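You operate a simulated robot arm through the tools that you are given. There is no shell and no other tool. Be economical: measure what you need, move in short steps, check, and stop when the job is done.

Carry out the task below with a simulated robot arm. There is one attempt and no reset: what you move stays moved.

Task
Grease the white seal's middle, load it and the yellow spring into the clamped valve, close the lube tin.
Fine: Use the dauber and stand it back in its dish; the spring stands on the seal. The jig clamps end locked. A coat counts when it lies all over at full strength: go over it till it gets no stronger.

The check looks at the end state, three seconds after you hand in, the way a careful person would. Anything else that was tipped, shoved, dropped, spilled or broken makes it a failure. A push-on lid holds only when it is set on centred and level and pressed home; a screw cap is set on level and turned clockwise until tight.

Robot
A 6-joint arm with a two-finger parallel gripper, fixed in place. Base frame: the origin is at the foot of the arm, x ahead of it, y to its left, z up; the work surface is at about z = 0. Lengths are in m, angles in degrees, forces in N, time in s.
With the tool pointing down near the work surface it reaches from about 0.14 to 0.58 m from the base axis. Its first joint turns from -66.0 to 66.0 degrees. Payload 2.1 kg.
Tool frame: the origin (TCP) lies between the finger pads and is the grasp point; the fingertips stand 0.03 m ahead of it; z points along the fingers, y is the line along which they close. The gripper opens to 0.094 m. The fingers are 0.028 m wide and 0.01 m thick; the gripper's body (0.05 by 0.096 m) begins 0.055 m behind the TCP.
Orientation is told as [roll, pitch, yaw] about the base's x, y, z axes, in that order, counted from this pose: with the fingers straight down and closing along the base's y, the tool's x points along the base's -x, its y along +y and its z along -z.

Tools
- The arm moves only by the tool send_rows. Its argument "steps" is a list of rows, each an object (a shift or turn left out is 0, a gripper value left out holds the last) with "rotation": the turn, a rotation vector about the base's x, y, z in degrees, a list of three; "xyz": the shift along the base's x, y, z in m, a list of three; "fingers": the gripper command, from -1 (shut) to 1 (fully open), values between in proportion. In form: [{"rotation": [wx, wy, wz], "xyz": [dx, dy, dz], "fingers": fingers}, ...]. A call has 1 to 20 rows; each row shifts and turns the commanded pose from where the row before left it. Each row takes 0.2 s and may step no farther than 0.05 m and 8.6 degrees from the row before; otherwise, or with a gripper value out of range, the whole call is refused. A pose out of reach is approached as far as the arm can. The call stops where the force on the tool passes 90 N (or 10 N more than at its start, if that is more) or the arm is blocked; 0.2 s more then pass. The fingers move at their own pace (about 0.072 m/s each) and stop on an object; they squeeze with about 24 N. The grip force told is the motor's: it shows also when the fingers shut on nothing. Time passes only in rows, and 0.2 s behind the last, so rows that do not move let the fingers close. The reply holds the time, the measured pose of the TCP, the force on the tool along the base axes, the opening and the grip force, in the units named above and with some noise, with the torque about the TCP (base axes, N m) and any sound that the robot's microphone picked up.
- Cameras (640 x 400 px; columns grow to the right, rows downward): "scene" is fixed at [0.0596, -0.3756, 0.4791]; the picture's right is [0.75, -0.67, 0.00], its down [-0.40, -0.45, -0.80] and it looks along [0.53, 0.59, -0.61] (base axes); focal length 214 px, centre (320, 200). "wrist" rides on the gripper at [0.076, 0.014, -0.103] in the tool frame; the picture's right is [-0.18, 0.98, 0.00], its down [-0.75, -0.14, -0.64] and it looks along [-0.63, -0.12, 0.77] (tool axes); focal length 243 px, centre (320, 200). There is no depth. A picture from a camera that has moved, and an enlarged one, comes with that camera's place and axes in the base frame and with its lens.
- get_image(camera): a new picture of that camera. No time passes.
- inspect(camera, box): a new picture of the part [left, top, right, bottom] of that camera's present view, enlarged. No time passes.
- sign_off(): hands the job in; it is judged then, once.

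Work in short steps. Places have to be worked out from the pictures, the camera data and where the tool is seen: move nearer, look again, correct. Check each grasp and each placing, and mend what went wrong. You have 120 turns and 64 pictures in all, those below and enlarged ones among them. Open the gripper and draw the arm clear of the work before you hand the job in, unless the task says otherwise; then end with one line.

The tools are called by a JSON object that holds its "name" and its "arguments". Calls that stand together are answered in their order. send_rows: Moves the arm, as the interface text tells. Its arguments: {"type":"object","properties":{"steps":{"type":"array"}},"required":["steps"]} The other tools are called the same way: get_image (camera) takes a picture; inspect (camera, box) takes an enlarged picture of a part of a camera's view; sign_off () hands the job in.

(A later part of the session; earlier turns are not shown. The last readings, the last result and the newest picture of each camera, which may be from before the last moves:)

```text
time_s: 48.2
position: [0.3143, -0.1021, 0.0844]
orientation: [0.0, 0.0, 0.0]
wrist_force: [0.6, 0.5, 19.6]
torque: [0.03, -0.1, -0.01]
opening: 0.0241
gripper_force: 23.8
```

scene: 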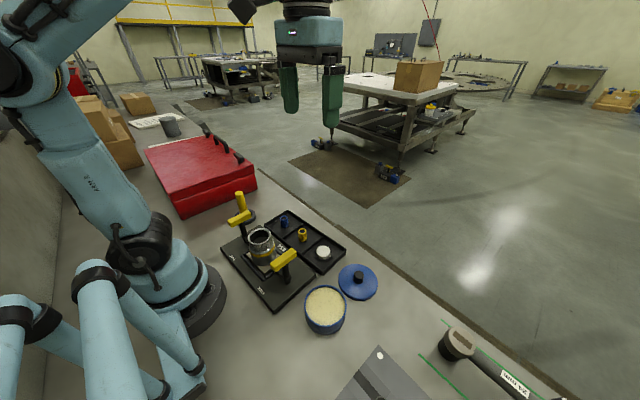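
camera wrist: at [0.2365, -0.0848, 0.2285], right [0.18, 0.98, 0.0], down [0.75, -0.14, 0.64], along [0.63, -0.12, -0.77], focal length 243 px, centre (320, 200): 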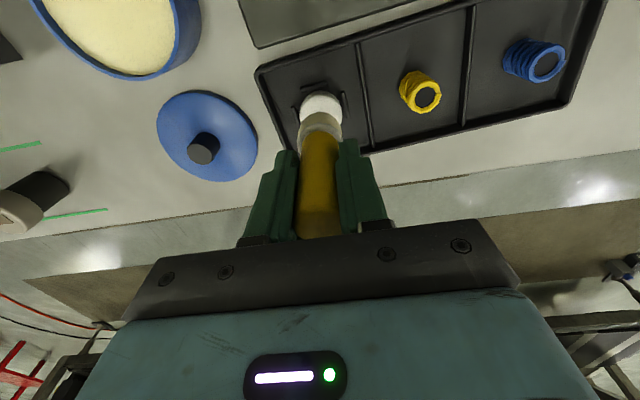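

Contact at 19 N — backing off a little, then circling for two rounds.

{"name": "send_rows", "arguments": {"steps": [{"xyz": [0.0015, 0, 0.0004]}, {"xyz": [0, 0.0015, 0]}, {"xyz": [-0.0015, 0, 0]}, {"xyz": [-0.0015, 0, 0]}, {"xyz": [0, -0.0015, 0]}, {"xyz": [0, -0.0015, 0]}, {"xyz": [0.0015, 0, 0]}, {"xyz": [0.0015, 0, 0]}, {"xyz": [0, 0.0015, 0]}, {"xyz": [0, 0.0015, 0]}, {"xyz": [-0.0015, 0, 0]}, {"xyz": [-0.0015, 0, 0]}, {"xyz": [0, -0.0015, 0]}, {"xyz": [0, -0.0015, 0]}, {"xyz": [0.0015, 0, 0]}, {"xyz": [0.0015, 0, 0]}, {"xyz": [0, 0.0015, 0]}, {"xyz": [-0.0015, 0, 0]}, {"xyz": [0, 0, 0]}]}}

{"name": "send_rows", "arguments": {"steps": [{"xyz": [0, 0, 0.004]}, {"xyz": [0, 0, 0.03]}, {"xyz": [0, 0, 0.04]}, {"xyz": [-0.04, 0, 0.02]}, {"xyz": [-0.03, -0.02, 0.02]}, {"xyz": [0, 0, 0]}]}}

{"name": "inspect", "arguments": {"camera": "scene", "box": [314, 240, 334, 258]}}

```text
time_s: 52.2
position: [0.314, -0.102, 0.0841]
orientation: [0.1, -0.1, 0.0]
wrist_force: [4.4, -2.9, 7.9]
torque: [-0.13, -0.34, 0.0]
opening: 0.0241
gripper_force: 24.0
```

```text
time_s: 53.6
position: [0.2448, -0.1249, 0.2004]
orientation: [0.0, 0.0, 0.0]
wrist_force: [0.0, 0.6, -0.1]
torque: [0.03, -0.02, 0.0]
opening: 0.0242
gripper_force: 23.8
```

```text
16.00 times, centred on (324, 249) of scene
camera zoom: at [0.0596, -0.3756, 0.4791], right [0.75, -0.67, 0.0], down [-0.4, -0.45, -0.8], along [0.53, 0.59, -0.61], focal length 3432 px, centre (256, -584)
```

zoom: 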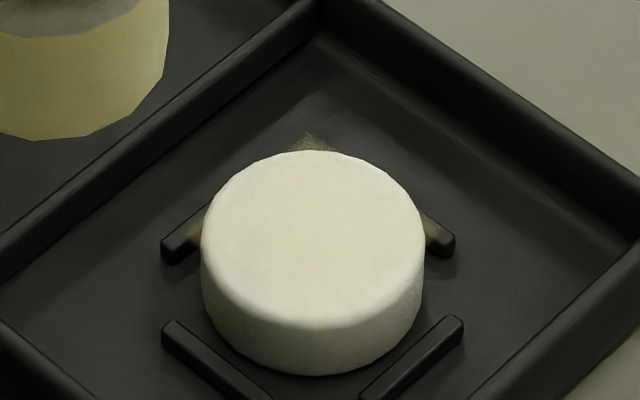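

Compared with before, the middle is a bit creamier. One more full wiping session, then compare again.

{"name": "send_rows", "arguments": {"steps": [{"xyz": [0.035, 0.02, -0.02]}, {"xyz": [0.035, 0, -0.03]}, {"xyz": [0, 0, -0.045]}, {"xyz": [0, 0, -0.016]}, {"xyz": [0, 0, -0.003]}, {"xyz": [0, 0, -0.0007]}, {"xyz": [0, 0, 0]}]}}

```text
time_s: 55.2
position: [0.3134, -0.1022, 0.0838]
orientation: [0.0, -0.1, -0.1]
wrist_force: [-1.5, 0.8, 14.1]
torque: [0.07, 0.07, 0.02]
opening: 0.0243
gripper_force: 24.1
```

{"name": "send_rows", "arguments": {"steps": [{"xyz": [0.002, 0, 0.0002]}, {"xyz": [0, 0.002, 0]}, {"xyz": [-0.002, 0, 0]}, {"xyz": [-0.002, 0, 0]}, {"xyz": [0, -0.002, 0]}, {"xyz": [0, -0.002, 0]}, {"xyz": [0.002, 0, 0]}, {"xyz": [0.002, 0, 0]}, {"xyz": [0, 0.002, 0]}, {"xyz": [0, 0.002, 0]}, {"xyz": [-0.002, 0, 0]}, {"xyz": [-0.002, 0, 0]}, {"xyz": [0, -0.002, 0]}, {"xyz": [0, -0.002, 0]}, {"xyz": [0.002, 0, 0]}, {"xyz": [0.002, 0, 0]}, {"xyz": [0, 0.002, 0]}, {"xyz": [-0.002, 0, 0]}, {"xyz": [0, 0, 0]}]}}

{"name": "send_rows", "arguments": {"steps": [{"xyz": [0.0015, 0, -0.0003]}, {"xyz": [0, 0.0015, 0]}, {"xyz": [-0.0015, 0, 0]}, {"xyz": [-0.0015, 0, 0]}, {"xyz": [0, -0.0015, 0]}, {"xyz": [0, -0.0015, 0]}, {"xyz": [0.0015, 0, 0]}, {"xyz": [0.0015, 0, 0]}, {"xyz": [0, 0.0015, 0]}, {"xyz": [-0.0015, 0, 0]}, {"xyz": [0, 0, 0]}]}}

{"name": "send_rows", "arguments": {"steps": [{"xyz": [0, 0, 0.004]}, {"xyz": [0, 0, 0.03]}, {"xyz": [0, 0, 0.04]}, {"xyz": [-0.04, 0, 0.02]}, {"xyz": [-0.03, -0.02, 0.02]}, {"xyz": [0, 0, 0]}]}}

{"name": "inspect", "arguments": {"camera": "scene", "box": [314, 240, 334, 258]}}

```text
time_s: 59.2
position: [0.3149, -0.1021, 0.0836]
orientation: [0.0, 0.0, 0.1]
wrist_force: [7.1, -2.4, 11.5]
torque: [-0.12, -0.56, -0.01]
opening: 0.0238
gripper_force: 23.8
```

```text
time_s: 61.6
position: [0.3151, -0.1027, 0.0837]
orientation: [0.0, 0.0, -0.1]
wrist_force: [2.1, -2.2, 4.7]
torque: [-0.12, -0.22, 0.0]
opening: 0.0242
gripper_force: 24.1
```

```text
time_s: 63.0
position: [0.2438, -0.1236, 0.1967]
orientation: [0.0, 0.0, 0.0]
wrist_force: [0.2, 0.6, -0.5]
torque: [0.0, 0.02, -0.01]
opening: 0.0241
gripper_force: 23.9
```

```text
16.00 times, centred on (324, 249) of scene
camera zoom: at [0.0596, -0.3756, 0.4791], right [0.75, -0.67, 0.0], down [-0.4, -0.45, -0.8], along [0.53, 0.59, -0.61], focal length 3432 px, centre (256, -584)
```

zoom: 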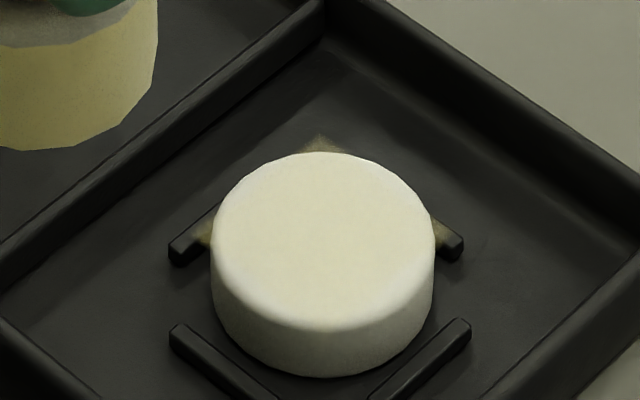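

Still getting stronger, weaker along the near edge. I do a longer session, biased ~1.5 mm toward that side.

{"name": "send_rows", "arguments": {"steps": [{"xyz": [0.034, 0.019, -0.02]}, {"xyz": [0.034, -0.0005, -0.03]}, {"xyz": [0, 0, -0.045]}, {"xyz": [0, 0, -0.0165]}, {"xyz": [0, 0, -0.003]}, {"xyz": [0, 0, -0.0005]}, {"xyz": [0, 0, 0]}]}}

{"name": "send_rows", "arguments": {"steps": [{"xyz": [0.002, 0, 0]}, {"xyz": [0, 0.002, 0]}, {"xyz": [-0.002, 0, 0]}, {"xyz": [-0.002, 0, 0]}, {"xyz": [0, -0.002, 0]}, {"xyz": [0, -0.002, 0]}, {"xyz": [0.002, 0, 0]}, {"xyz": [0.002, 0, 0]}, {"xyz": [0, 0.002, 0]}, {"xyz": [0, 0.002, 0]}, {"xyz": [-0.002, 0, 0]}, {"xyz": [-0.002, 0, 0]}, {"xyz": [0, -0.002, 0]}, {"xyz": [0, -0.002, 0]}, {"xyz": [0.002, 0, 0]}, {"xyz": [0.002, 0, 0]}, {"xyz": [0, 0.002, 0]}, {"xyz": [-0.002, 0, 0]}, {"xyz": [0, 0, 0]}]}}

```text
time_s: 64.6
position: [0.3142, -0.1046, 0.0828]
orientation: [-0.1, 0.0, 0.0]
wrist_force: [1.4, -1.1, 6.1]
torque: [0.0, -0.2, -0.01]
opening: 0.024
gripper_force: 23.9
```

```text
time_s: 68.6
position: [0.3122, -0.1028, 0.0828]
orientation: [0.0, 0.0, 0.0]
wrist_force: [1.9, 0.2, 1.8]
torque: [0.0, -0.13, -0.03]
opening: 0.0242
gripper_force: 25.0
```

Force has dropped to ~2 N; I lower a little and repeat.

{"name": "send_rows", "arguments": {"steps": [{"xyz": [0.002, 0, -0.0008]}, {"xyz": [0, 0.002, 0]}, {"xyz": [-0.002, 0, 0]}, {"xyz": [-0.002, 0, 0]}, {"xyz": [0, -0.002, 0]}, {"xyz": [0, -0.002, 0]}, {"xyz": [0.002, 0, 0]}, {"xyz": [0.002, 0, 0]}, {"xyz": [0, 0.002, 0]}, {"xyz": [0, 0.002, 0]}, {"xyz": [-0.002, 0, 0]}, {"xyz": [-0.002, 0, 0]}, {"xyz": [0, -0.002, 0]}, {"xyz": [0, -0.002, 0]}, {"xyz": [0.002, 0, 0]}, {"xyz": [0.002, 0, 0]}, {"xyz": [0, 0.002, 0]}, {"xyz": [-0.002, 0, 0]}, {"xyz": [0, 0, 0]}]}}

{"name": "send_rows", "arguments": {"steps": [{"xyz": [0, 0, 0.004]}, {"xyz": [0, 0, 0.03]}, {"xyz": [0, 0, 0.04]}, {"xyz": [-0.04, 0, 0.02]}, {"xyz": [-0.03, -0.02, 0.02]}, {"xyz": [0, 0, 0]}]}}

{"name": "inspect", "arguments": {"camera": "scene", "box": [314, 240, 334, 258]}}

```text
time_s: 72.6
position: [0.3129, -0.1042, 0.0821]
orientation: [0.0, -0.2, 0.0]
wrist_force: [6.0, -1.7, 12.2]
torque: [-0.08, -0.42, -0.02]
opening: 0.0244
gripper_force: 24.1
```

```text
time_s: 74.0
position: [0.2444, -0.1254, 0.1956]
orientation: [0.0, -0.1, 0.0]
wrist_force: [0.0, 0.2, 0.2]
torque: [0.06, 0.03, -0.02]
opening: 0.024
gripper_force: 23.6
```

```text
16.00 times, centred on (324, 249) of scene
camera zoom: at [0.0596, -0.3756, 0.4791], right [0.75, -0.67, 0.0], down [-0.4, -0.45, -0.8], along [0.53, 0.59, -0.61], focal length 3432 px, centre (256, -584)
```

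zoom: 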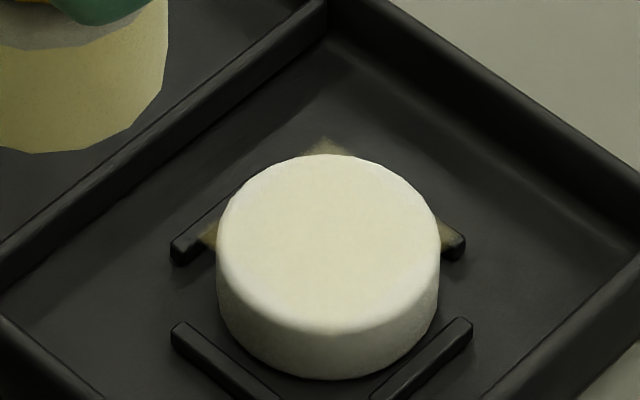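

Only marginally stronger. I reload and wipe once more to see whether it has saturated.

{"name": "send_rows", "arguments": {"steps": [{"xyz": [-0.018, -0.045, 0]}, {"xyz": [-0.018, -0.045, 0]}, {"xyz": [0, -0.002, -0.045]}, {"xyz": [0, 0, -0.045]}, {"xyz": [0, 0, -0.009]}, {"xyz": [0, 0, -0.0015]}, {"xyz": [0, 0, 0]}]}}

```text
time_s: 75.6
position: [0.2065, -0.2164, 0.0949]
orientation: [-0.1, 0.0, 0.0]
wrist_force: [-3.7, 2.7, 19.3]
torque: [0.14, -0.02, 0.04]
opening: 0.0241
gripper_force: 23.9
```

Loaded. Swirl, lift, return to the seal to just above contact.

{"name": "send_rows", "arguments": {"steps": [{"xyz": [0.005, 0, 0.001]}, {"xyz": [-0.01, 0, 0]}, {"xyz": [0.005, 0.005, 0]}, {"xyz": [0, -0.005, 0]}, {"xyz": [0, 0, 0.03]}, {"xyz": [0, 0, 0.045]}, {"xyz": [0.03, 0.03, 0.025]}, {"xyz": [0.035, 0.03, 0]}, {"xyz": [0.035, 0.03, 0]}, {"xyz": [0.0055, 0.0235, -0.03]}, {"xyz": [0, 0, -0.045]}, {"xyz": [0, 0, -0.034]}, {"xyz": [0, 0, -0.004]}, {"xyz": [0, 0, 0]}]}}

```text
time_s: 78.6
position: [0.3114, -0.1016, 0.083]
orientation: [0.1, -0.1, 0.0]
wrist_force: [0.9, -0.2, 0.3]
torque: [0.04, 0.02, 0.0]
opening: 0.0239
gripper_force: 23.8
```

{"name": "send_rows", "arguments": {"steps": [{"xyz": [0.001, -0.001, -0.0015]}, {"xyz": [0, 0, -0.001]}, {"xyz": [0, 0, 0]}]}}

```text
time_s: 79.4
position: [0.3137, -0.1021, 0.0802]
orientation: [0.1, 0.0, 0.0]
wrist_force: [-3.0, 2.3, 20.4]
torque: [0.09, 0.0, 0.0]
opening: 0.0241
gripper_force: 23.7
```

Good contact. Two rounds of circles, then lift and view.

{"name": "send_rows", "arguments": {"steps": [{"xyz": [0.002, 0, 0.0003]}, {"xyz": [0, 0.002, 0]}, {"xyz": [-0.002, 0, 0]}, {"xyz": [-0.002, 0, 0]}, {"xyz": [0, -0.002, 0]}, {"xyz": [0, -0.002, 0]}, {"xyz": [0.002, 0, 0]}, {"xyz": [0.002, 0, 0]}, {"xyz": [0, 0.002, 0]}, {"xyz": [0, 0.002, 0]}, {"xyz": [-0.002, 0, 0]}, {"xyz": [-0.002, 0, 0]}, {"xyz": [0, -0.002, 0]}, {"xyz": [0, -0.002, 0]}, {"xyz": [0.002, 0, 0]}, {"xyz": [0.002, 0, 0]}, {"xyz": [0, 0.002, 0]}, {"xyz": [-0.002, 0, 0]}, {"xyz": [0, 0, 0]}]}}

{"name": "send_rows", "arguments": {"steps": [{"xyz": [0.002, 0, -0.0003]}, {"xyz": [0, 0.002, 0]}, {"xyz": [-0.002, 0, 0]}, {"xyz": [-0.002, 0, 0]}, {"xyz": [0, -0.002, 0]}, {"xyz": [0, -0.002, 0]}, {"xyz": [0.002, 0, 0]}, {"xyz": [0.002, 0, 0]}, {"xyz": [0, 0.002, 0]}, {"xyz": [0, 0.002, 0]}, {"xyz": [-0.002, 0, 0]}, {"xyz": [-0.002, 0, 0]}, {"xyz": [0, -0.002, 0]}, {"xyz": [0, -0.002, 0]}, {"xyz": [0.002, 0, 0]}, {"xyz": [0.002, 0, 0]}, {"xyz": [0, 0.002, 0]}, {"xyz": [-0.002, 0, 0]}, {"xyz": [0, 0, 0]}]}}

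{"name": "send_rows", "arguments": {"steps": [{"xyz": [0, 0, 0.004]}, {"xyz": [0, 0, 0.03]}, {"xyz": [0, 0, 0.04]}, {"xyz": [-0.04, 0, 0.02]}, {"xyz": [-0.03, 0.02, 0.02]}, {"xyz": [0, 0, 0]}]}}

{"name": "inspect", "arguments": {"camera": "scene", "box": [314, 240, 334, 258]}}

```text
time_s: 83.4
position: [0.3127, -0.1026, 0.0814]
orientation: [0.1, 0.0, 0.0]
wrist_force: [0.5, 0.8, 1.4]
torque: [0.0, -0.13, 0.02]
opening: 0.024
gripper_force: 24.3
```

```text
time_s: 87.4
position: [0.3121, -0.1025, 0.0804]
orientation: [0.0, 0.0, 0.0]
wrist_force: [2.6, -0.7, 2.2]
torque: [0.01, -0.16, 0.0]
opening: 0.0242
gripper_force: 24.2
```

```text
time_s: 88.8
position: [0.241, -0.0795, 0.1958]
orientation: [-0.1, 0.0, 0.1]
wrist_force: [0.4, 0.6, -0.2]
torque: [-0.03, 0.01, 0.04]
opening: 0.0242
gripper_force: 23.8
```

```text
16.00 times, centred on (324, 249) of scene
camera zoom: at [0.0596, -0.3756, 0.4791], right [0.75, -0.67, 0.0], down [-0.4, -0.45, -0.8], along [0.53, 0.59, -0.61], focal length 3432 px, centre (256, -584)
```

zoom: 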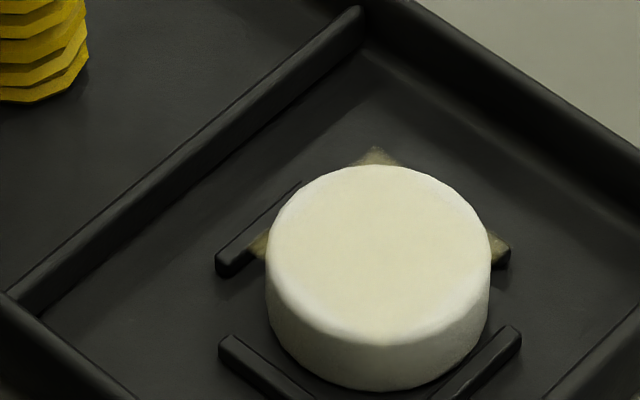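

The coat is clearly stronger, but the tray has been dragged ~10 mm (mostly −y). I re-centre on the seal's new place (~(0.319,-0.112)), press, and wipe back toward +y, which should also carry the tray home.

{"name": "send_rows", "arguments": {"steps": [{"xyz": [0.04, -0.015, -0.02]}, {"xyz": [0.037, -0.0155, -0.025]}, {"xyz": [0, 0, -0.03]}, {"xyz": [0, 0, -0.015]}, {"xyz": [0, 0, 0]}]}}

{"name": "inspect", "arguments": {"camera": "scene", "box": [300, 220, 350, 266]}}

{"name": "inspect", "arguments": {"camera": "wrist", "box": [260, 70, 380, 170]}}

```text
time_s: 90.0
position: [0.3196, -0.1134, 0.1035]
orientation: [0.0, 0.1, 0.0]
wrist_force: [0.0, 0.0, -1.1]
torque: [0.0, 0.0, 0.02]
opening: 0.0241
gripper_force: 24.1
```

```text
8.70 times, centred on (325, 243) of scene
camera zoom: at [0.0596, -0.3756, 0.4791], right [0.75, -0.67, 0.0], down [-0.4, -0.45, -0.8], along [0.53, 0.59, -0.61], focal length 1865 px, centre (276, -174)
```

zoom: 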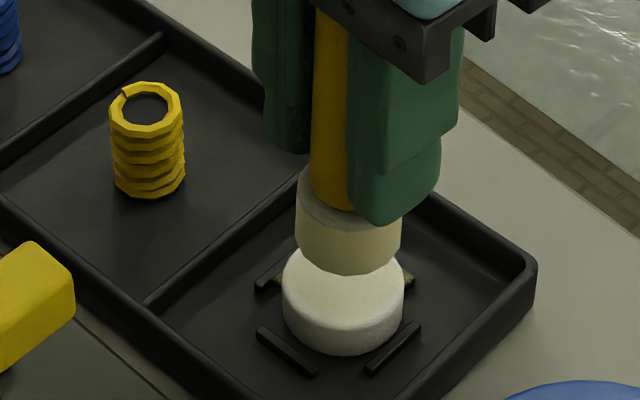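

```text
4.00 times, centred on (320, 120) of wrist
camera zoom: at [0.2436, -0.0991, 0.2059], right [0.18, 0.98, 0.0], down [0.75, -0.14, 0.64], along [0.63, -0.12, -0.77], focal length 970 px, centre (320, 520)
```

zoom: 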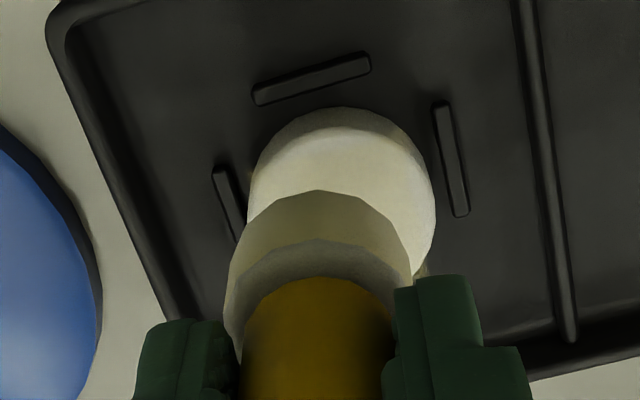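

Slightly right of centre; I shift +2 mm y, press, and check force.

{"name": "send_rows", "arguments": {"steps": [{"xyz": [-0.0005, 0.002, -0.02]}, {"xyz": [0, 0, -0.003]}, {"xyz": [0, 0, -0.001]}, {"xyz": [0, 0, 0]}]}}

```text
time_s: 91.0
position: [0.3202, -0.1128, 0.0796]
orientation: [0.0, 0.0, 0.0]
wrist_force: [0.3, 1.2, 8.5]
torque: [0.06, -0.09, 0.0]
opening: 0.0243
gripper_force: 23.7
```

Contact 8.5 N. First a couple of small circles, drifting the tray back toward +y.

{"name": "send_rows", "arguments": {"steps": [{"xyz": [0.002, 0, 0]}, {"xyz": [0, 0.002, 0]}, {"xyz": [-0.002, 0, 0]}, {"xyz": [-0.002, 0, 0]}, {"xyz": [0, -0.002, 0]}, {"xyz": [0, -0.002, 0]}, {"xyz": [0.002, 0, 0]}, {"xyz": [0, 0.002, -0.0003]}, {"xyz": [0, 0.002, 0]}, {"xyz": [0, 0.002, 0]}, {"xyz": [-0.001, 0.002, 0]}, {"xyz": [-0.001, 0.002, 0]}, {"xyz": [-0.001, 0.002, 0]}, {"xyz": [0, 0, 0]}]}}

{"name": "inspect", "arguments": {"camera": "scene", "box": [300, 220, 350, 266]}}

```text
time_s: 94.0
position: [0.3167, -0.1012, 0.08]
orientation: [0.0, 0.0, 0.0]
wrist_force: [0.9, -1.7, 4.4]
torque: [-0.1, -0.13, -0.02]
opening: 0.0239
gripper_force: 24.0
```

```text
8.70 times, centred on (325, 243) of scene
camera zoom: at [0.0596, -0.3756, 0.4791], right [0.75, -0.67, 0.0], down [-0.4, -0.45, -0.8], along [0.53, 0.59, -0.61], focal length 1865 px, centre (276, -174)
```

zoom: 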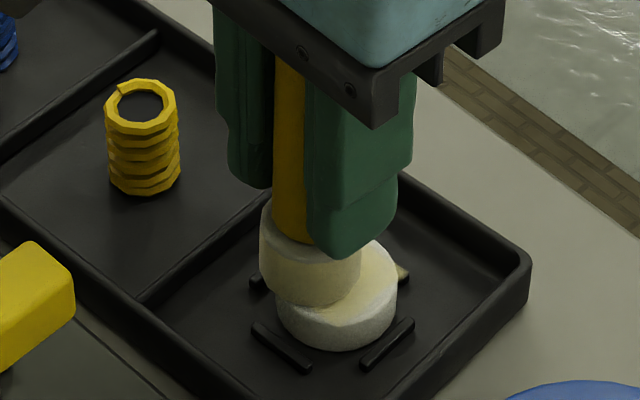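

The pad slid over the seal rather than carrying the tray. I lift and view the coat.

{"name": "send_rows", "arguments": {"steps": [{"xyz": [0, 0, 0.004]}, {"xyz": [0, 0, 0.03]}, {"xyz": [0, 0, 0.04]}, {"xyz": [-0.04, 0, 0.02]}, {"xyz": [-0.03, 0.02, 0.02]}, {"xyz": [0, 0, 0]}]}}

{"name": "inspect", "arguments": {"camera": "scene", "box": [316, 240, 336, 258]}}

```text
time_s: 95.4
position: [0.247, -0.0822, 0.1942]
orientation: [0.1, 0.0, 0.1]
wrist_force: [0.7, -0.6, -0.2]
torque: [0.01, 0.0, -0.01]
opening: 0.0242
gripper_force: 24.3
```

```text
16.00 times, centred on (326, 249) of scene
camera zoom: at [0.0596, -0.3756, 0.4791], right [0.75, -0.67, 0.0], down [-0.4, -0.45, -0.8], along [0.53, 0.59, -0.61], focal length 3432 px, centre (224, -584)
```

zoom: 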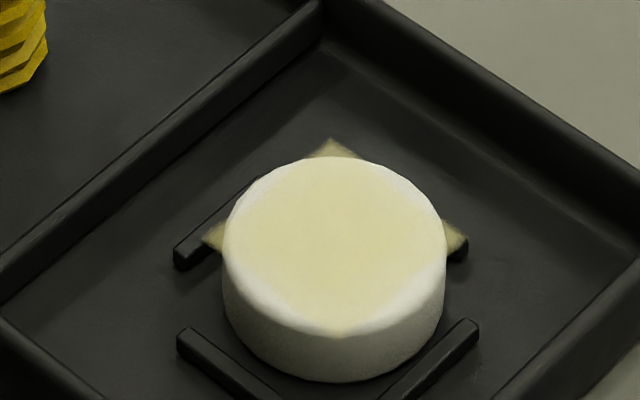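

Now it's clear: the grease lies as a square patch over the seal's middle (corners project slightly past the rim), and it's far stronger. I do another session centred on (0.3185,-0.110) to see if it has topped out.

{"name": "send_rows", "arguments": {"steps": [{"xyz": [0.036, -0.014, -0.02]}, {"xyz": [0.036, -0.014, -0.025]}, {"xyz": [0, 0, -0.045]}, {"xyz": [0, 0, -0.02]}, {"xyz": [0, 0, -0.003]}, {"xyz": [0, 0, -0.001]}, {"xyz": [0, 0, 0]}]}}

```text
time_s: 97.0
position: [0.3193, -0.1086, 0.0799]
orientation: [0.1, 0.1, 0.0]
wrist_force: [1.3, 0.8, 16.7]
torque: [0.01, -0.25, -0.02]
opening: 0.0242
gripper_force: 24.1
```

{"name": "send_rows", "arguments": {"steps": [{"xyz": [0.003, 0, 0.0004]}, {"xyz": [0, 0.003, 0]}, {"xyz": [-0.003, 0, 0]}, {"xyz": [-0.003, 0, 0]}, {"xyz": [0, -0.003, 0]}, {"xyz": [0, -0.003, 0]}, {"xyz": [0.003, 0, 0]}, {"xyz": [0.003, 0, 0]}, {"xyz": [0, 0.003, 0]}, {"xyz": [0, 0.003, 0]}, {"xyz": [-0.003, 0, 0]}, {"xyz": [-0.003, 0, 0]}, {"xyz": [0, -0.003, 0]}, {"xyz": [0.003, 0, 0]}, {"xyz": [0, 0, 0]}]}}

{"name": "send_rows", "arguments": {"steps": [{"xyz": [0, 0, 0.004]}, {"xyz": [0, 0, 0.03]}, {"xyz": [0, 0, 0.04]}, {"xyz": [-0.04, 0, 0.02]}, {"xyz": [-0.03, 0.02, 0.02]}, {"xyz": [0, 0, 0]}]}}

{"name": "inspect", "arguments": {"camera": "scene", "box": [316, 240, 336, 258]}}

```text
time_s: 100.2
position: [0.3185, -0.1096, 0.08]
orientation: [0.0, 0.0, 0.0]
wrist_force: [-0.2, 0.0, -0.4]
torque: [0.01, 0.03, 0.0]
opening: 0.0242
gripper_force: 24.6
```

```text
time_s: 101.6
position: [0.2489, -0.0908, 0.1929]
orientation: [0.0, 0.1, 0.0]
wrist_force: [-0.7, 0.7, -0.4]
torque: [-0.01, -0.01, 0.0]
opening: 0.0242
gripper_force: 23.5
```

```text
16.00 times, centred on (326, 249) of scene
camera zoom: at [0.0596, -0.3756, 0.4791], right [0.75, -0.67, 0.0], down [-0.4, -0.45, -0.8], along [0.53, 0.59, -0.61], focal length 3432 px, centre (224, -584)
```

zoom: 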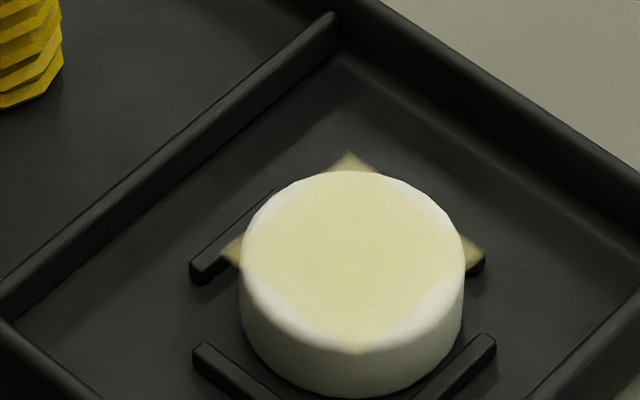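

Near full strength. To be sure, one more reload and a gentle session (seal now ≈ (0.319,-0.1145)).

{"name": "send_rows", "arguments": {"steps": [{"xyz": [-0.015, -0.045, 0]}, {"xyz": [-0.015, -0.045, 0]}, {"xyz": [-0.01, -0.036, -0.03]}, {"xyz": [0, 0, -0.045]}, {"xyz": [0, 0, -0.022]}, {"xyz": [0, 0, -0.003]}, {"xyz": [0, 0, 0]}]}}

```text
time_s: 103.2
position: [0.2077, -0.2169, 0.0937]
orientation: [0.0, 0.0, -0.1]
wrist_force: [0.4, 0.5, -1.6]
torque: [0.0, -0.02, -0.01]
opening: 0.0241
gripper_force: 23.8
```

{"name": "send_rows", "arguments": {"steps": [{"xyz": [0, 0, -0.0015]}, {"xyz": [0, 0, -0.001]}, {"xyz": [0, 0, 0]}]}}

```text
time_s: 104.0
position: [0.208, -0.2165, 0.0939]
orientation: [0.0, 0.0, 0.0]
wrist_force: [-2.2, 3.8, 19.2]
torque: [0.19, -0.18, 0.04]
opening: 0.0241
gripper_force: 23.8
```

Loaded. Back to the seal, stopping just above contact.

{"name": "send_rows", "arguments": {"steps": [{"xyz": [0.005, 0, 0.001]}, {"xyz": [-0.01, 0, 0]}, {"xyz": [0.005, 0.0, 0]}, {"xyz": [0, 0, 0.03]}, {"xyz": [0, 0, 0.045]}, {"xyz": [0.03, 0.03, 0.025]}, {"xyz": [0.035, 0.03, 0]}, {"xyz": [0.035, 0.03, 0]}, {"xyz": [0.011, 0.0135, -0.035]}, {"xyz": [0, 0, -0.045]}, {"xyz": [0, 0, -0.03]}, {"xyz": [0, 0, -0.002]}, {"xyz": [0, 0, 0]}]}}

```text
time_s: 106.8
position: [0.3194, -0.1109, 0.0814]
orientation: [0.0, 0.0, 0.0]
wrist_force: [-0.5, -0.9, -0.8]
torque: [0.0, -0.01, 0.0]
opening: 0.0239
gripper_force: 23.9
```

{"name": "send_rows", "arguments": {"steps": [{"xyz": [0, -0.001, -0.0015]}, {"xyz": [0, 0, -0.0005]}, {"xyz": [0, 0, 0]}]}}

```text
time_s: 107.6
position: [0.3195, -0.1122, 0.0786]
orientation: [0.0, 0.0, 0.0]
wrist_force: [0.3, 1.3, 14.9]
torque: [0.15, -0.1, -0.01]
opening: 0.0241
gripper_force: 23.9
```

Contact; circles with slightly reduced pressure, then lift.

{"name": "send_rows", "arguments": {"steps": [{"xyz": [0.003, 0, 0.0004]}, {"xyz": [0, 0.003, 0]}, {"xyz": [-0.003, 0, 0]}, {"xyz": [-0.003, 0, 0]}, {"xyz": [0, -0.003, 0]}, {"xyz": [0, -0.003, 0]}, {"xyz": [0.003, 0, 0]}, {"xyz": [0.003, 0, 0]}, {"xyz": [0, 0.003, -0.0003]}, {"xyz": [0, 0.003, 0]}, {"xyz": [-0.003, 0, 0]}, {"xyz": [-0.003, 0, 0]}, {"xyz": [0, -0.003, 0]}, {"xyz": [0.003, 0, 0]}, {"xyz": [0, 0, 0]}]}}

{"name": "send_rows", "arguments": {"steps": [{"xyz": [0, 0, 0.004]}, {"xyz": [0, 0, 0.03]}, {"xyz": [0, 0, 0.04]}, {"xyz": [-0.04, 0, 0.02]}, {"xyz": [-0.03, 0.02, 0.02]}, {"xyz": [0, 0, 0]}]}}

{"name": "inspect", "arguments": {"camera": "scene", "box": [316, 240, 336, 258]}}

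```text
time_s: 110.8
position: [0.3194, -0.1139, 0.079]
orientation: [-0.1, 0.1, 0.0]
wrist_force: [-7.2, -0.9, 15.6]
torque: [-0.02, 0.23, 0.02]
opening: 0.024
gripper_force: 23.8
```

```text
time_s: 112.2
position: [0.2484, -0.0938, 0.1951]
orientation: [0.0, 0.0, 0.0]
wrist_force: [0.1, -0.5, -0.5]
torque: [-0.01, -0.01, 0.02]
opening: 0.0243
gripper_force: 24.0
```

```text
16.00 times, centred on (326, 249) of scene
camera zoom: at [0.0596, -0.3756, 0.4791], right [0.75, -0.67, 0.0], down [-0.4, -0.45, -0.8], along [0.53, 0.59, -0.61], focal length 3432 px, centre (224, -584)
```

zoom: 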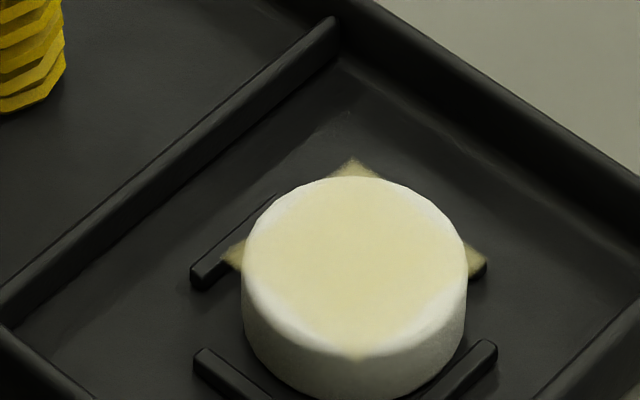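

The coat looks the same as before the reload — full strength. Now I return the dauber to its dish; it slid ~11 mm up in the grip, so release height is TCP ≈ 0.068.

{"name": "send_rows", "arguments": {"steps": [{"xyz": [-0.02, 0.01, 0.03]}, {"xyz": [0, 0.045, 0]}, {"xyz": [0, 0.045, 0]}, {"xyz": [0, 0.045, 0]}, {"xyz": [0, 0.045, 0]}, {"xyz": [0, 0.045, 0]}, {"xyz": [-0.001, 0.0415, 0]}, {"xyz": [0, 0, -0.045]}, {"xyz": [0, 0, -0.04]}, {"xyz": [0, 0, 0]}]}}

{"name": "get_image", "arguments": {"camera": "wrist"}}

```text
time_s: 114.4
position: [0.2286, 0.1845, 0.1375]
orientation: [0.0, -0.1, 0.0]
wrist_force: [0.4, -0.2, -0.2]
torque: [0.0, -0.01, -0.02]
opening: 0.0239
gripper_force: 24.2
```

```text
17 pictures are left
camera wrist: at [0.153, 0.1993, 0.2382], right [0.18, 0.98, 0.0], down [0.75, -0.14, 0.64], along [0.63, -0.12, -0.77], focal length 243 px, centre (320, 200)
```

wrist: 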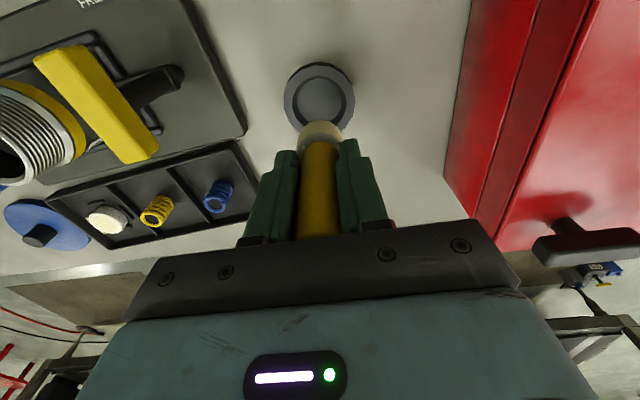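

Aligned over the dish. Lowering gently to contact.

{"name": "send_rows", "arguments": {"steps": [{"xyz": [0, 0, -0.04]}, {"xyz": [0, 0, -0.022]}, {"xyz": [0, 0, -0.003]}, {"xyz": [0, 0, -0.002]}, {"xyz": [0, 0, -0.0015]}, {"xyz": [0, 0, 0]}]}}

```text
time_s: 115.8
position: [0.2301, 0.1835, 0.0697]
orientation: [0.0, 0.1, 0.0]
wrist_force: [-0.1, 0.3, -0.7]
torque: [-0.02, 0.0, -0.01]
opening: 0.0244
gripper_force: 23.9
```

{"name": "send_rows", "arguments": {"steps": [{"xyz": [0, 0, -0.0015]}, {"xyz": [0, 0, -0.0015]}, {"xyz": [0, 0, 0]}]}}

```text
time_s: 116.6
position: [0.229, 0.1834, 0.066]
orientation: [0.0, 0.0, -0.1]
wrist_force: [-1.0, 0.9, -0.8]
torque: [0.0, 0.0, 0.01]
opening: 0.0244
gripper_force: 24.2
```

{"name": "send_rows", "arguments": {"steps": [{"xyz": [0, 0, -0.001]}, {"xyz": [0, 0, -0.001]}, {"xyz": [0, 0, 0]}]}}

```text
time_s: 117.4
position: [0.2295, 0.1831, 0.0647]
orientation: [0.0, 0.0, 0.0]
wrist_force: [-2.7, 1.1, 15.8]
torque: [0.08, -0.09, -0.01]
opening: 0.0241
gripper_force: 23.9
```

Contact with the dish floor. I open, rise straight up, and check it stands.

{"name": "send_rows", "arguments": {"steps": [{"xyz": [0, 0, 0.0008]}, {"fingers": 0.3}, {"fingers": 0.3}, {"fingers": 0.3}, {"xyz": [0, 0, 0.03]}, {"xyz": [0, 0, 0.045]}, {"xyz": [0, 0, 0.045]}, {"xyz": [0, 0, 0.03]}, {"xyz": [0, 0, 0]}]}}

{"name": "get_image", "arguments": {"camera": "wrist"}}

```text
time_s: 119.4
position: [0.2263, 0.183, 0.2152]
orientation: [0.0, -0.1, 0.0]
wrist_force: [-1.0, 0.7, 0.0]
torque: [0.01, 0.01, 0.0]
opening: 0.0609
gripper_force: 0.1
```

```text
16 pictures are left
camera wrist: at [0.1504, 0.1982, 0.317], right [0.18, 0.98, 0.0], down [0.75, -0.14, 0.64], along [0.63, -0.12, -0.77], focal length 243 px, centre (320, 200)
```

wrist: 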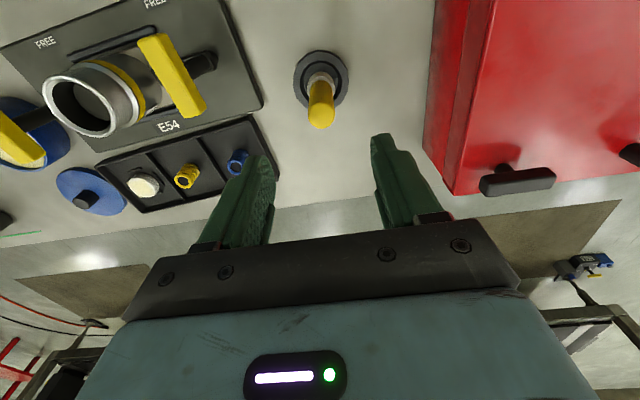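

The dauber stands in its dish. Next the seal: I move above it (~(0.319,-0.1145)) and check alignment.

{"name": "send_rows", "arguments": {"steps": [{"xyz": [0.015, -0.045, 0]}, {"xyz": [0.015, -0.045, 0]}, {"xyz": [0.015, -0.045, 0]}, {"xyz": [0.015, -0.045, 0]}, {"xyz": [0.015, -0.045, 0]}, {"xyz": [0.015, -0.045, 0]}, {"xyz": [0.001, -0.028, -0.02]}, {"xyz": [0, 0, -0.045]}, {"xyz": [0, 0, -0.045]}, {"xyz": [0, 0, 0]}]}}

{"name": "get_image", "arguments": {"camera": "wrist"}}

```text
time_s: 121.6
position: [0.3161, -0.1158, 0.1042]
orientation: [0.0, 0.0, 0.0]
wrist_force: [0.0, -1.0, -0.7]
torque: [0.0, 0.0, 0.01]
opening: 0.0615
gripper_force: 0.1
```

```text
15 pictures are left
camera wrist: at [0.2404, -0.1001, 0.2059], right [0.18, 0.98, 0.0], down [0.75, -0.14, 0.64], along [0.63, -0.12, -0.77], focal length 243 px, centre (320, 200)
```

wrist: 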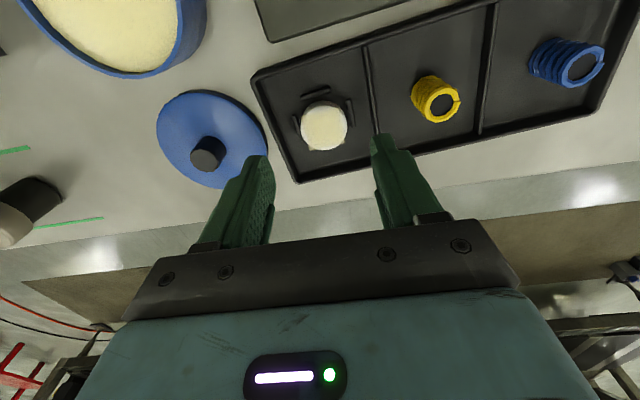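

Seal is ~(0.320,-0.113). Compartment walls are tight, so I narrow the opening to ~47 mm, adjust, and descend part-way.

{"name": "send_rows", "arguments": {"steps": [{"xyz": [0.0015, 0.002, 0], "fingers": 0.0}, {"xyz": [0, 0, -0.025], "fingers": 0.0}, {"xyz": [0, 0, -0.02]}, {"xyz": [0, 0, 0]}]}}

{"name": "inspect", "arguments": {"camera": "scene", "box": [295, 210, 365, 275]}}

{"name": "inspect", "arguments": {"camera": "wrist", "box": [220, 60, 460, 220]}}

```text
time_s: 122.6
position: [0.3206, -0.1125, 0.0592]
orientation: [0.1, 0.0, 0.0]
wrist_force: [0.4, 0.1, 0.7]
torque: [-0.05, 0.05, 0.0]
opening: 0.0471
gripper_force: 0.1
```

```text
6.15 times, centred on (330, 242) of scene
camera zoom: at [0.0596, -0.3756, 0.4791], right [0.75, -0.67, 0.0], down [-0.4, -0.45, -0.8], along [0.53, 0.59, -0.61], focal length 1320 px, centre (258, -62)
```

zoom: 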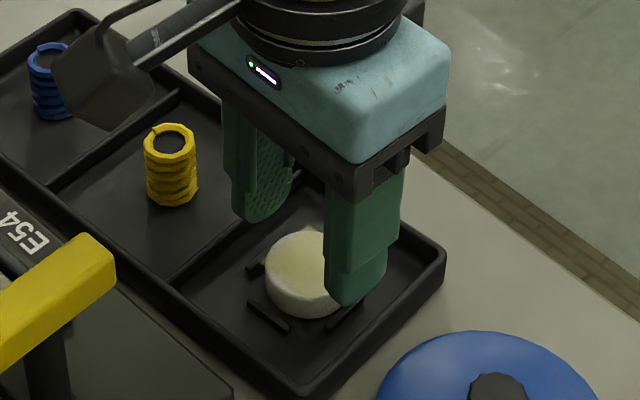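

```text
2.50 times, centred on (340, 140) of wrist
camera zoom: at [0.2448, -0.0969, 0.1612], right [0.18, 0.98, 0.0], down [0.75, -0.14, 0.64], along [0.63, -0.12, -0.77], focal length 606 px, centre (270, 350)
```

zoom: 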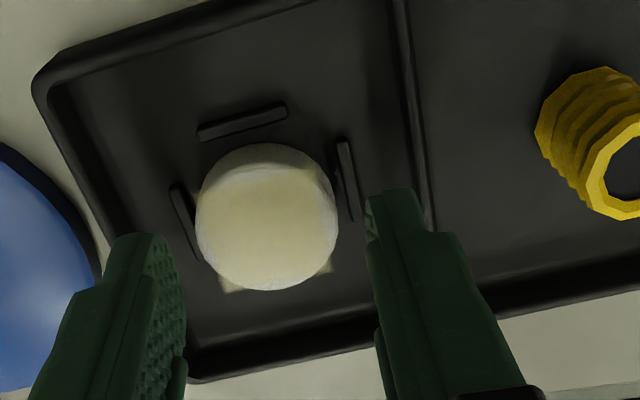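

Well centred; the coat is an even square. Lowering so the tips clear the strips (z≈0.011) and closing.

{"name": "send_rows", "arguments": {"steps": [{"xyz": [0, 0, -0.012]}, {"xyz": [0, 0, -0.006]}, {"fingers": -0.3}, {"fingers": -1}, {"fingers": -1}, {"fingers": -1}]}}

```text
time_s: 124.0
position: [0.3227, -0.1132, 0.0433]
orientation: [0.0, 0.0, 0.0]
wrist_force: [0.0, -1.5, 5.1]
torque: [-0.07, -0.03, -0.02]
opening: 0.036
gripper_force: 23.8
```

Gripped at 36 mm. Lifting and checking.

{"name": "send_rows", "arguments": {"steps": [{"xyz": [0, 0, 0.01]}, {"xyz": [0, 0, 0.03]}, {"xyz": [0, 0, 0.04]}, {"xyz": [0, 0, 0.04]}, {"xyz": [0, 0, 0.03]}, {"xyz": [0, 0, 0]}]}}

{"name": "inspect", "arguments": {"camera": "scene", "box": [220, 110, 380, 290]}}

```text
time_s: 125.4
position: [0.3198, -0.1138, 0.1942]
orientation: [0.0, 0.0, 0.1]
wrist_force: [0.2, 0.2, -0.1]
torque: [0.02, -0.03, -0.03]
opening: 0.0359
gripper_force: 24.1
```

```text
2.22 times, centred on (300, 200) of scene
camera zoom: at [0.0596, -0.3756, 0.4791], right [0.75, -0.67, 0.0], down [-0.4, -0.45, -0.8], along [0.53, 0.59, -0.61], focal length 477 px, centre (364, 200)
```

zoom: 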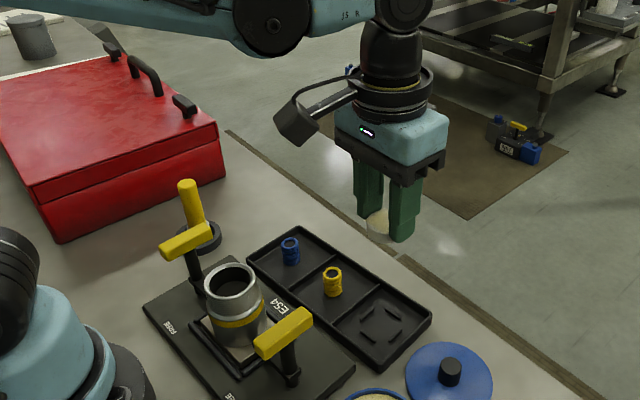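

The seal is held level. I move over the valve (~(0.187,-0.0185)) and check with the wrist view.

{"name": "send_rows", "arguments": {"steps": [{"xyz": [-0.035, 0.02, 0.01]}, {"xyz": [-0.035, 0.025, 0]}, {"xyz": [-0.035, 0.025, 0]}, {"xyz": [-0.028, 0.025, 0]}, {"xyz": [0, 0, -0.03]}, {"xyz": [0, 0, 0]}]}}

{"name": "get_image", "arguments": {"camera": "wrist"}}

{"name": "inspect", "arguments": {"camera": "scene", "box": [220, 180, 300, 280]}}

```text
time_s: 126.8
position: [0.1891, -0.0172, 0.1709]
orientation: [0.0, 0.0, -0.1]
wrist_force: [0.5, 0.3, -0.6]
torque: [0.01, 0.02, 0.02]
opening: 0.0358
gripper_force: 24.0
```

```text
11 pictures are left
camera wrist: at [0.1125, -0.0024, 0.2729], right [0.18, 0.98, 0.0], down [0.75, -0.14, 0.64], along [0.63, -0.12, -0.77], focal length 243 px, centre (320, 200)
```

wrist: 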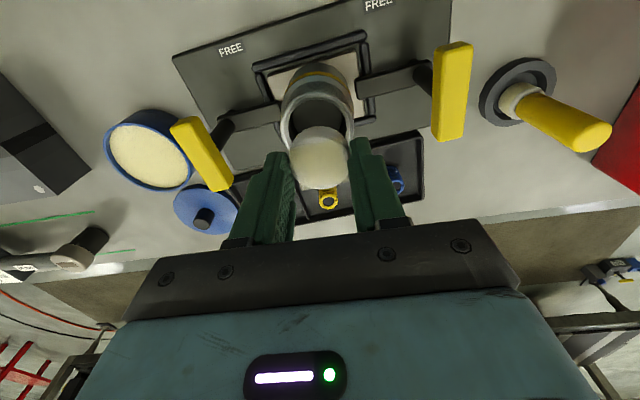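

```text
4.00 times, centred on (260, 230) of scene
camera zoom: at [0.0596, -0.3756, 0.4791], right [0.75, -0.67, 0.0], down [-0.4, -0.45, -0.8], along [0.53, 0.59, -0.61], focal length 858 px, centre (560, 80)
```

zoom: 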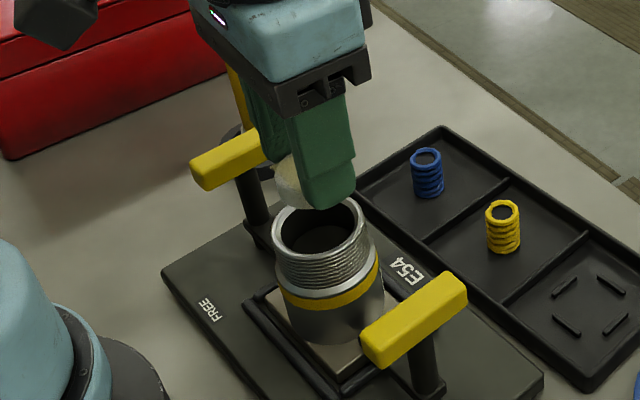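

Comparing both views, the valve axis is about (0.1815,-0.0205), rim z≈0.094. I shift there and descend gently so the seal's lower part enters the bore.

{"name": "send_rows", "arguments": {"steps": [{"xyz": [-0.0055, -0.002, 0]}, {"xyz": [0, 0, -0.02]}, {"xyz": [0, 0, -0.01]}, {"xyz": [0, 0, 0]}]}}

{"name": "inspect", "arguments": {"camera": "scene", "box": [230, 200, 290, 270]}}

```text
time_s: 127.8
position: [0.1818, -0.0206, 0.1414]
orientation: [0.0, 0.1, 0.0]
wrist_force: [1.5, 0.1, 1.2]
torque: [-0.06, -0.06, -0.01]
opening: 0.0356
gripper_force: 24.1
```

```text
5.71 times, centred on (260, 235) of scene
camera zoom: at [0.0596, -0.3756, 0.4791], right [0.75, -0.67, 0.0], down [-0.4, -0.45, -0.8], along [0.53, 0.59, -0.61], focal length 1226 px, centre (663, 0)
```

zoom: 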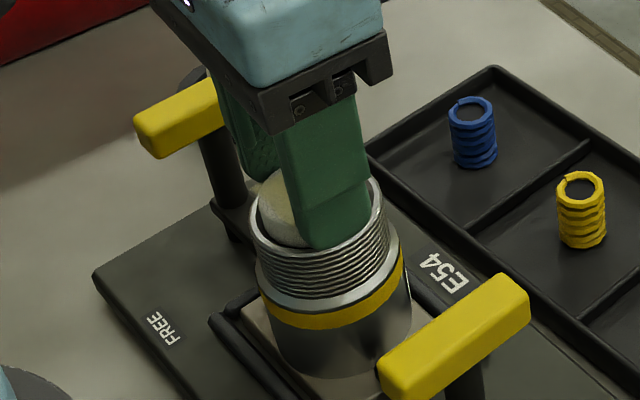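

Seal looks ~3 mm left of the bore centre in this view; I correct (+2,−2 mm) and lower in small steps.

{"name": "send_rows", "arguments": {"steps": [{"xyz": [0.002, -0.002, 0]}, {"xyz": [0, 0, -0.003]}, {"xyz": [0, 0, -0.002]}, {"xyz": [0, 0, -0.002]}, {"xyz": [0, 0, 0]}]}}

```text
time_s: 129.0
position: [0.1844, -0.0221, 0.1385]
orientation: [-0.1, 0.2, 0.0]
wrist_force: [-13.0, 1.7, 74.0]
torque: [-0.12, 0.32, -0.01]
opening: 0.0359
gripper_force: 23.3
```

74 N at TCP z 0.1385, roughly symmetric — likely fingertips on the rim. I back off and look before releasing.

{"name": "send_rows", "arguments": {"steps": [{"xyz": [0, 0, 0.0055]}, {"xyz": [0, 0, 0]}]}}

{"name": "inspect", "arguments": {"camera": "wrist", "box": [240, 60, 400, 220]}}

```text
time_s: 129.6
position: [0.1847, -0.0218, 0.1414]
orientation: [0.0, -0.2, 0.1]
wrist_force: [-0.2, -0.5, -0.1]
torque: [0.0, 0.0, -0.02]
opening: 0.0359
gripper_force: 23.6
```

```text
2.50 times, centred on (320, 140) of wrist
camera zoom: at [0.1089, -0.0059, 0.2429], right [0.18, 0.98, 0.0], down [0.75, -0.14, 0.64], along [0.63, -0.12, -0.77], focal length 606 px, centre (320, 350)
```

zoom: 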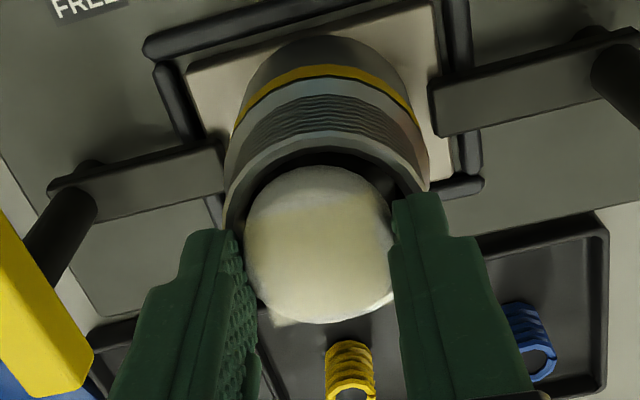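

Rim and seal look concentric. I touch down lightly again and read the torque to tell whether it's the seal edge or the fingertips touching.

{"name": "send_rows", "arguments": {"steps": [{"xyz": [0, 0.001, -0.0015]}, {"xyz": [0, 0, -0.001]}, {"xyz": [0, 0, 0]}]}}

```text
time_s: 130.4
position: [0.185, -0.0221, 0.1393]
orientation: [0.0, 0.0, 0.1]
wrist_force: [-0.3, -0.2, -0.2]
torque: [0.0, 0.0, 0.02]
opening: 0.0357
gripper_force: 24.2
```

{"name": "send_rows", "arguments": {"steps": [{"xyz": [0, 0, -0.0007]}, {"xyz": [0, 0, -0.0007]}, {"xyz": [0, 0, 0]}]}}

```text
time_s: 131.2
position: [0.1858, -0.0199, 0.1376]
orientation: [0.1, 0.0, 0.1]
wrist_force: [-2.9, -1.9, 17.8]
torque: [0.15, -0.02, -0.04]
opening: 0.036
gripper_force: 23.7
```

Balanced side-to-side contact suggests fingertips on the rim. One close scene view to decide.

{"name": "inspect", "arguments": {"camera": "scene", "box": [244, 218, 276, 246]}}

```text
14.29 times, centred on (260, 232) of scene
camera zoom: at [0.0596, -0.3756, 0.4791], right [0.75, -0.67, 0.0], down [-0.4, -0.45, -0.8], along [0.53, 0.59, -0.61], focal length 3064 px, centre (1177, -257)
```

zoom: 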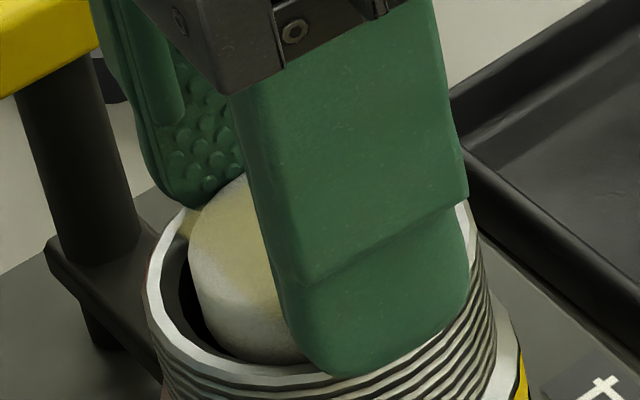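

Fingertips rest on the rim and the seal's lower part is in the bore, ~2 mm to one side. I nudge, lift 1.5 mm and release.

{"name": "send_rows", "arguments": {"steps": [{"xyz": [0, 0, 0.0025]}, {"xyz": [0.0015, -0.0015, 0]}, {"xyz": [0, 0, 0]}, {"fingers": 0.0}, {"fingers": 0.0}, {"fingers": 0.0}, {"xyz": [0, 0, 0.03]}, {"xyz": [0, 0, 0.04]}, {"xyz": [0, 0, 0.03]}, {"xyz": [0, 0, 0]}]}}

{"name": "inspect", "arguments": {"camera": "wrist", "box": [240, 60, 400, 180]}}

```text
time_s: 133.4
position: [0.1852, -0.0208, 0.241]
orientation: [-0.1, 0.0, 0.1]
wrist_force: [0.2, -0.9, -0.3]
torque: [-0.01, 0.0, 0.01]
opening: 0.0468
gripper_force: 0.2
```

```text
3.33 times, centred on (320, 120) of wrist
camera zoom: at [0.1097, -0.006, 0.3425], right [0.18, 0.98, 0.0], down [0.75, -0.14, 0.64], along [0.63, -0.12, -0.77], focal length 809 px, centre (320, 467)
```

zoom: 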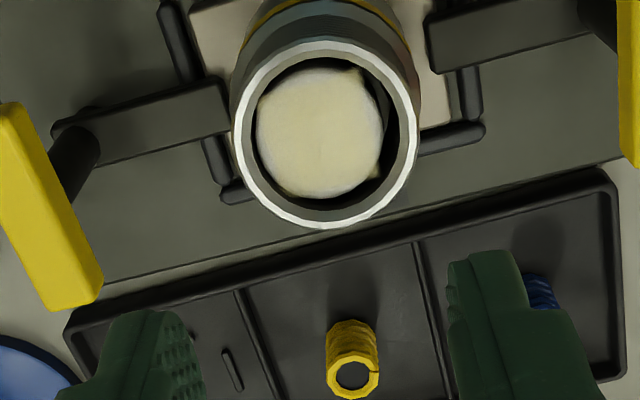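

The seal lies flat in the bore, grease up. Next the yellow spring at ~(0.309,-0.030); I go above it and check.

{"name": "send_rows", "arguments": {"steps": [{"xyz": [0.045, -0.003, 0], "fingers": 0.0}, {"xyz": [0.045, -0.003, -0.01]}, {"xyz": [0.033, -0.0025, -0.035]}, {"xyz": [0, 0, -0.045]}, {"xyz": [0, 0, -0.045]}, {"xyz": [0, 0, -0.016]}, {"xyz": [0, 0, 0]}]}}

{"name": "inspect", "arguments": {"camera": "wrist", "box": [220, 60, 460, 220]}}

```text
time_s: 135.0
position: [0.311, -0.0309, 0.0883]
orientation: [0.0, -0.1, 0.0]
wrist_force: [0.1, 0.8, 0.4]
torque: [-0.02, 0.02, -0.02]
opening: 0.0469
gripper_force: 0.1
```

```text
2.50 times, centred on (340, 140) of wrist
camera zoom: at [0.2356, -0.0151, 0.1903], right [0.18, 0.98, 0.0], down [0.75, -0.14, 0.64], along [0.63, -0.12, -0.77], focal length 606 px, centre (270, 350)
```

zoom: 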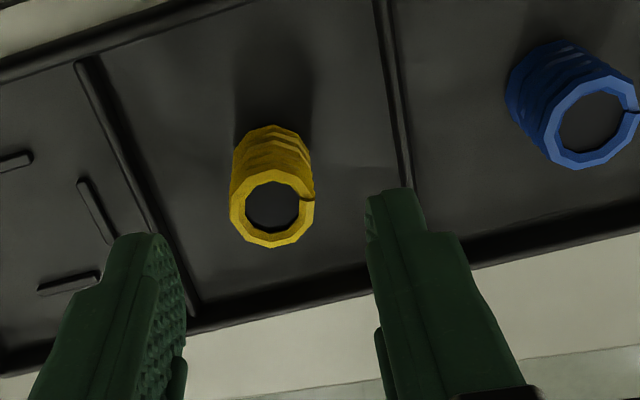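

Spring is on the tool axis. Descend to z≈0.053 and close.

{"name": "send_rows", "arguments": {"steps": [{"xyz": [0.0005, 0, -0.02]}, {"xyz": [0, 0, -0.0145]}, {"fingers": -0.3}, {"fingers": -1}, {"fingers": -1}, {"fingers": -1}, {"xyz": [0, 0, 0.02]}, {"xyz": [0, 0, 0.04]}, {"xyz": [0, 0, 0.045]}, {"xyz": [0, 0, 0.045]}, {"xyz": [0, 0, 0]}]}}

```text
time_s: 137.4
position: [0.3087, -0.0322, 0.2054]
orientation: [0.1, 0.0, 0.0]
wrist_force: [0.2, 0.7, -0.8]
torque: [0.0, 0.01, 0.0]
opening: 0.0234
gripper_force: 24.2
```

Spring held (23 mm). I carry it over the valve, aiming at (0.186,-0.021).

{"name": "send_rows", "arguments": {"steps": [{"xyz": [-0.045, 0.003, 0]}, {"xyz": [-0.045, 0.003, 0]}, {"xyz": [-0.0335, 0.003, 0]}, {"xyz": [0, 0, -0.03]}, {"xyz": [0, 0, -0.012]}, {"xyz": [0, 0, 0]}]}}

{"name": "inspect", "arguments": {"camera": "wrist", "box": [240, 60, 400, 180]}}

```text
time_s: 138.8
position: [0.1894, -0.0222, 0.1611]
orientation: [-0.1, 0.0, 0.0]
wrist_force: [0.4, -0.3, -1.0]
torque: [-0.03, 0.01, 0.01]
opening: 0.0228
gripper_force: 24.5
```

```text
3.33 times, centred on (320, 120) of wrist
camera zoom: at [0.1116, -0.0076, 0.2624], right [0.18, 0.98, 0.0], down [0.75, -0.14, 0.64], along [0.63, -0.12, -0.77], focal length 809 px, centre (320, 467)
```

zoom: 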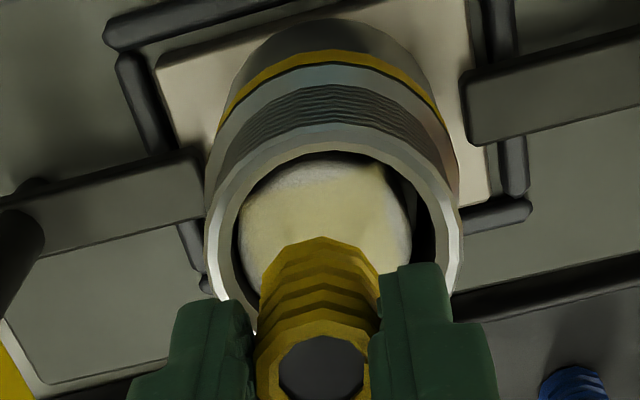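

Seal is ~2 mm toward −x from the tool axis. I shift and lower the spring until it touches.

{"name": "send_rows", "arguments": {"steps": [{"xyz": [-0.0025, 0.001, 0]}, {"xyz": [0, 0, -0.005]}, {"xyz": [0, 0, -0.002]}, {"xyz": [0, 0, -0.002]}, {"xyz": [0, 0, 0]}]}}

```text
time_s: 140.0
position: [0.1849, -0.0204, 0.1524]
orientation: [0.0, 0.0, 0.0]
wrist_force: [0.6, 0.4, 0.1]
torque: [0.02, -0.03, 0.01]
opening: 0.0231
gripper_force: 23.9
```

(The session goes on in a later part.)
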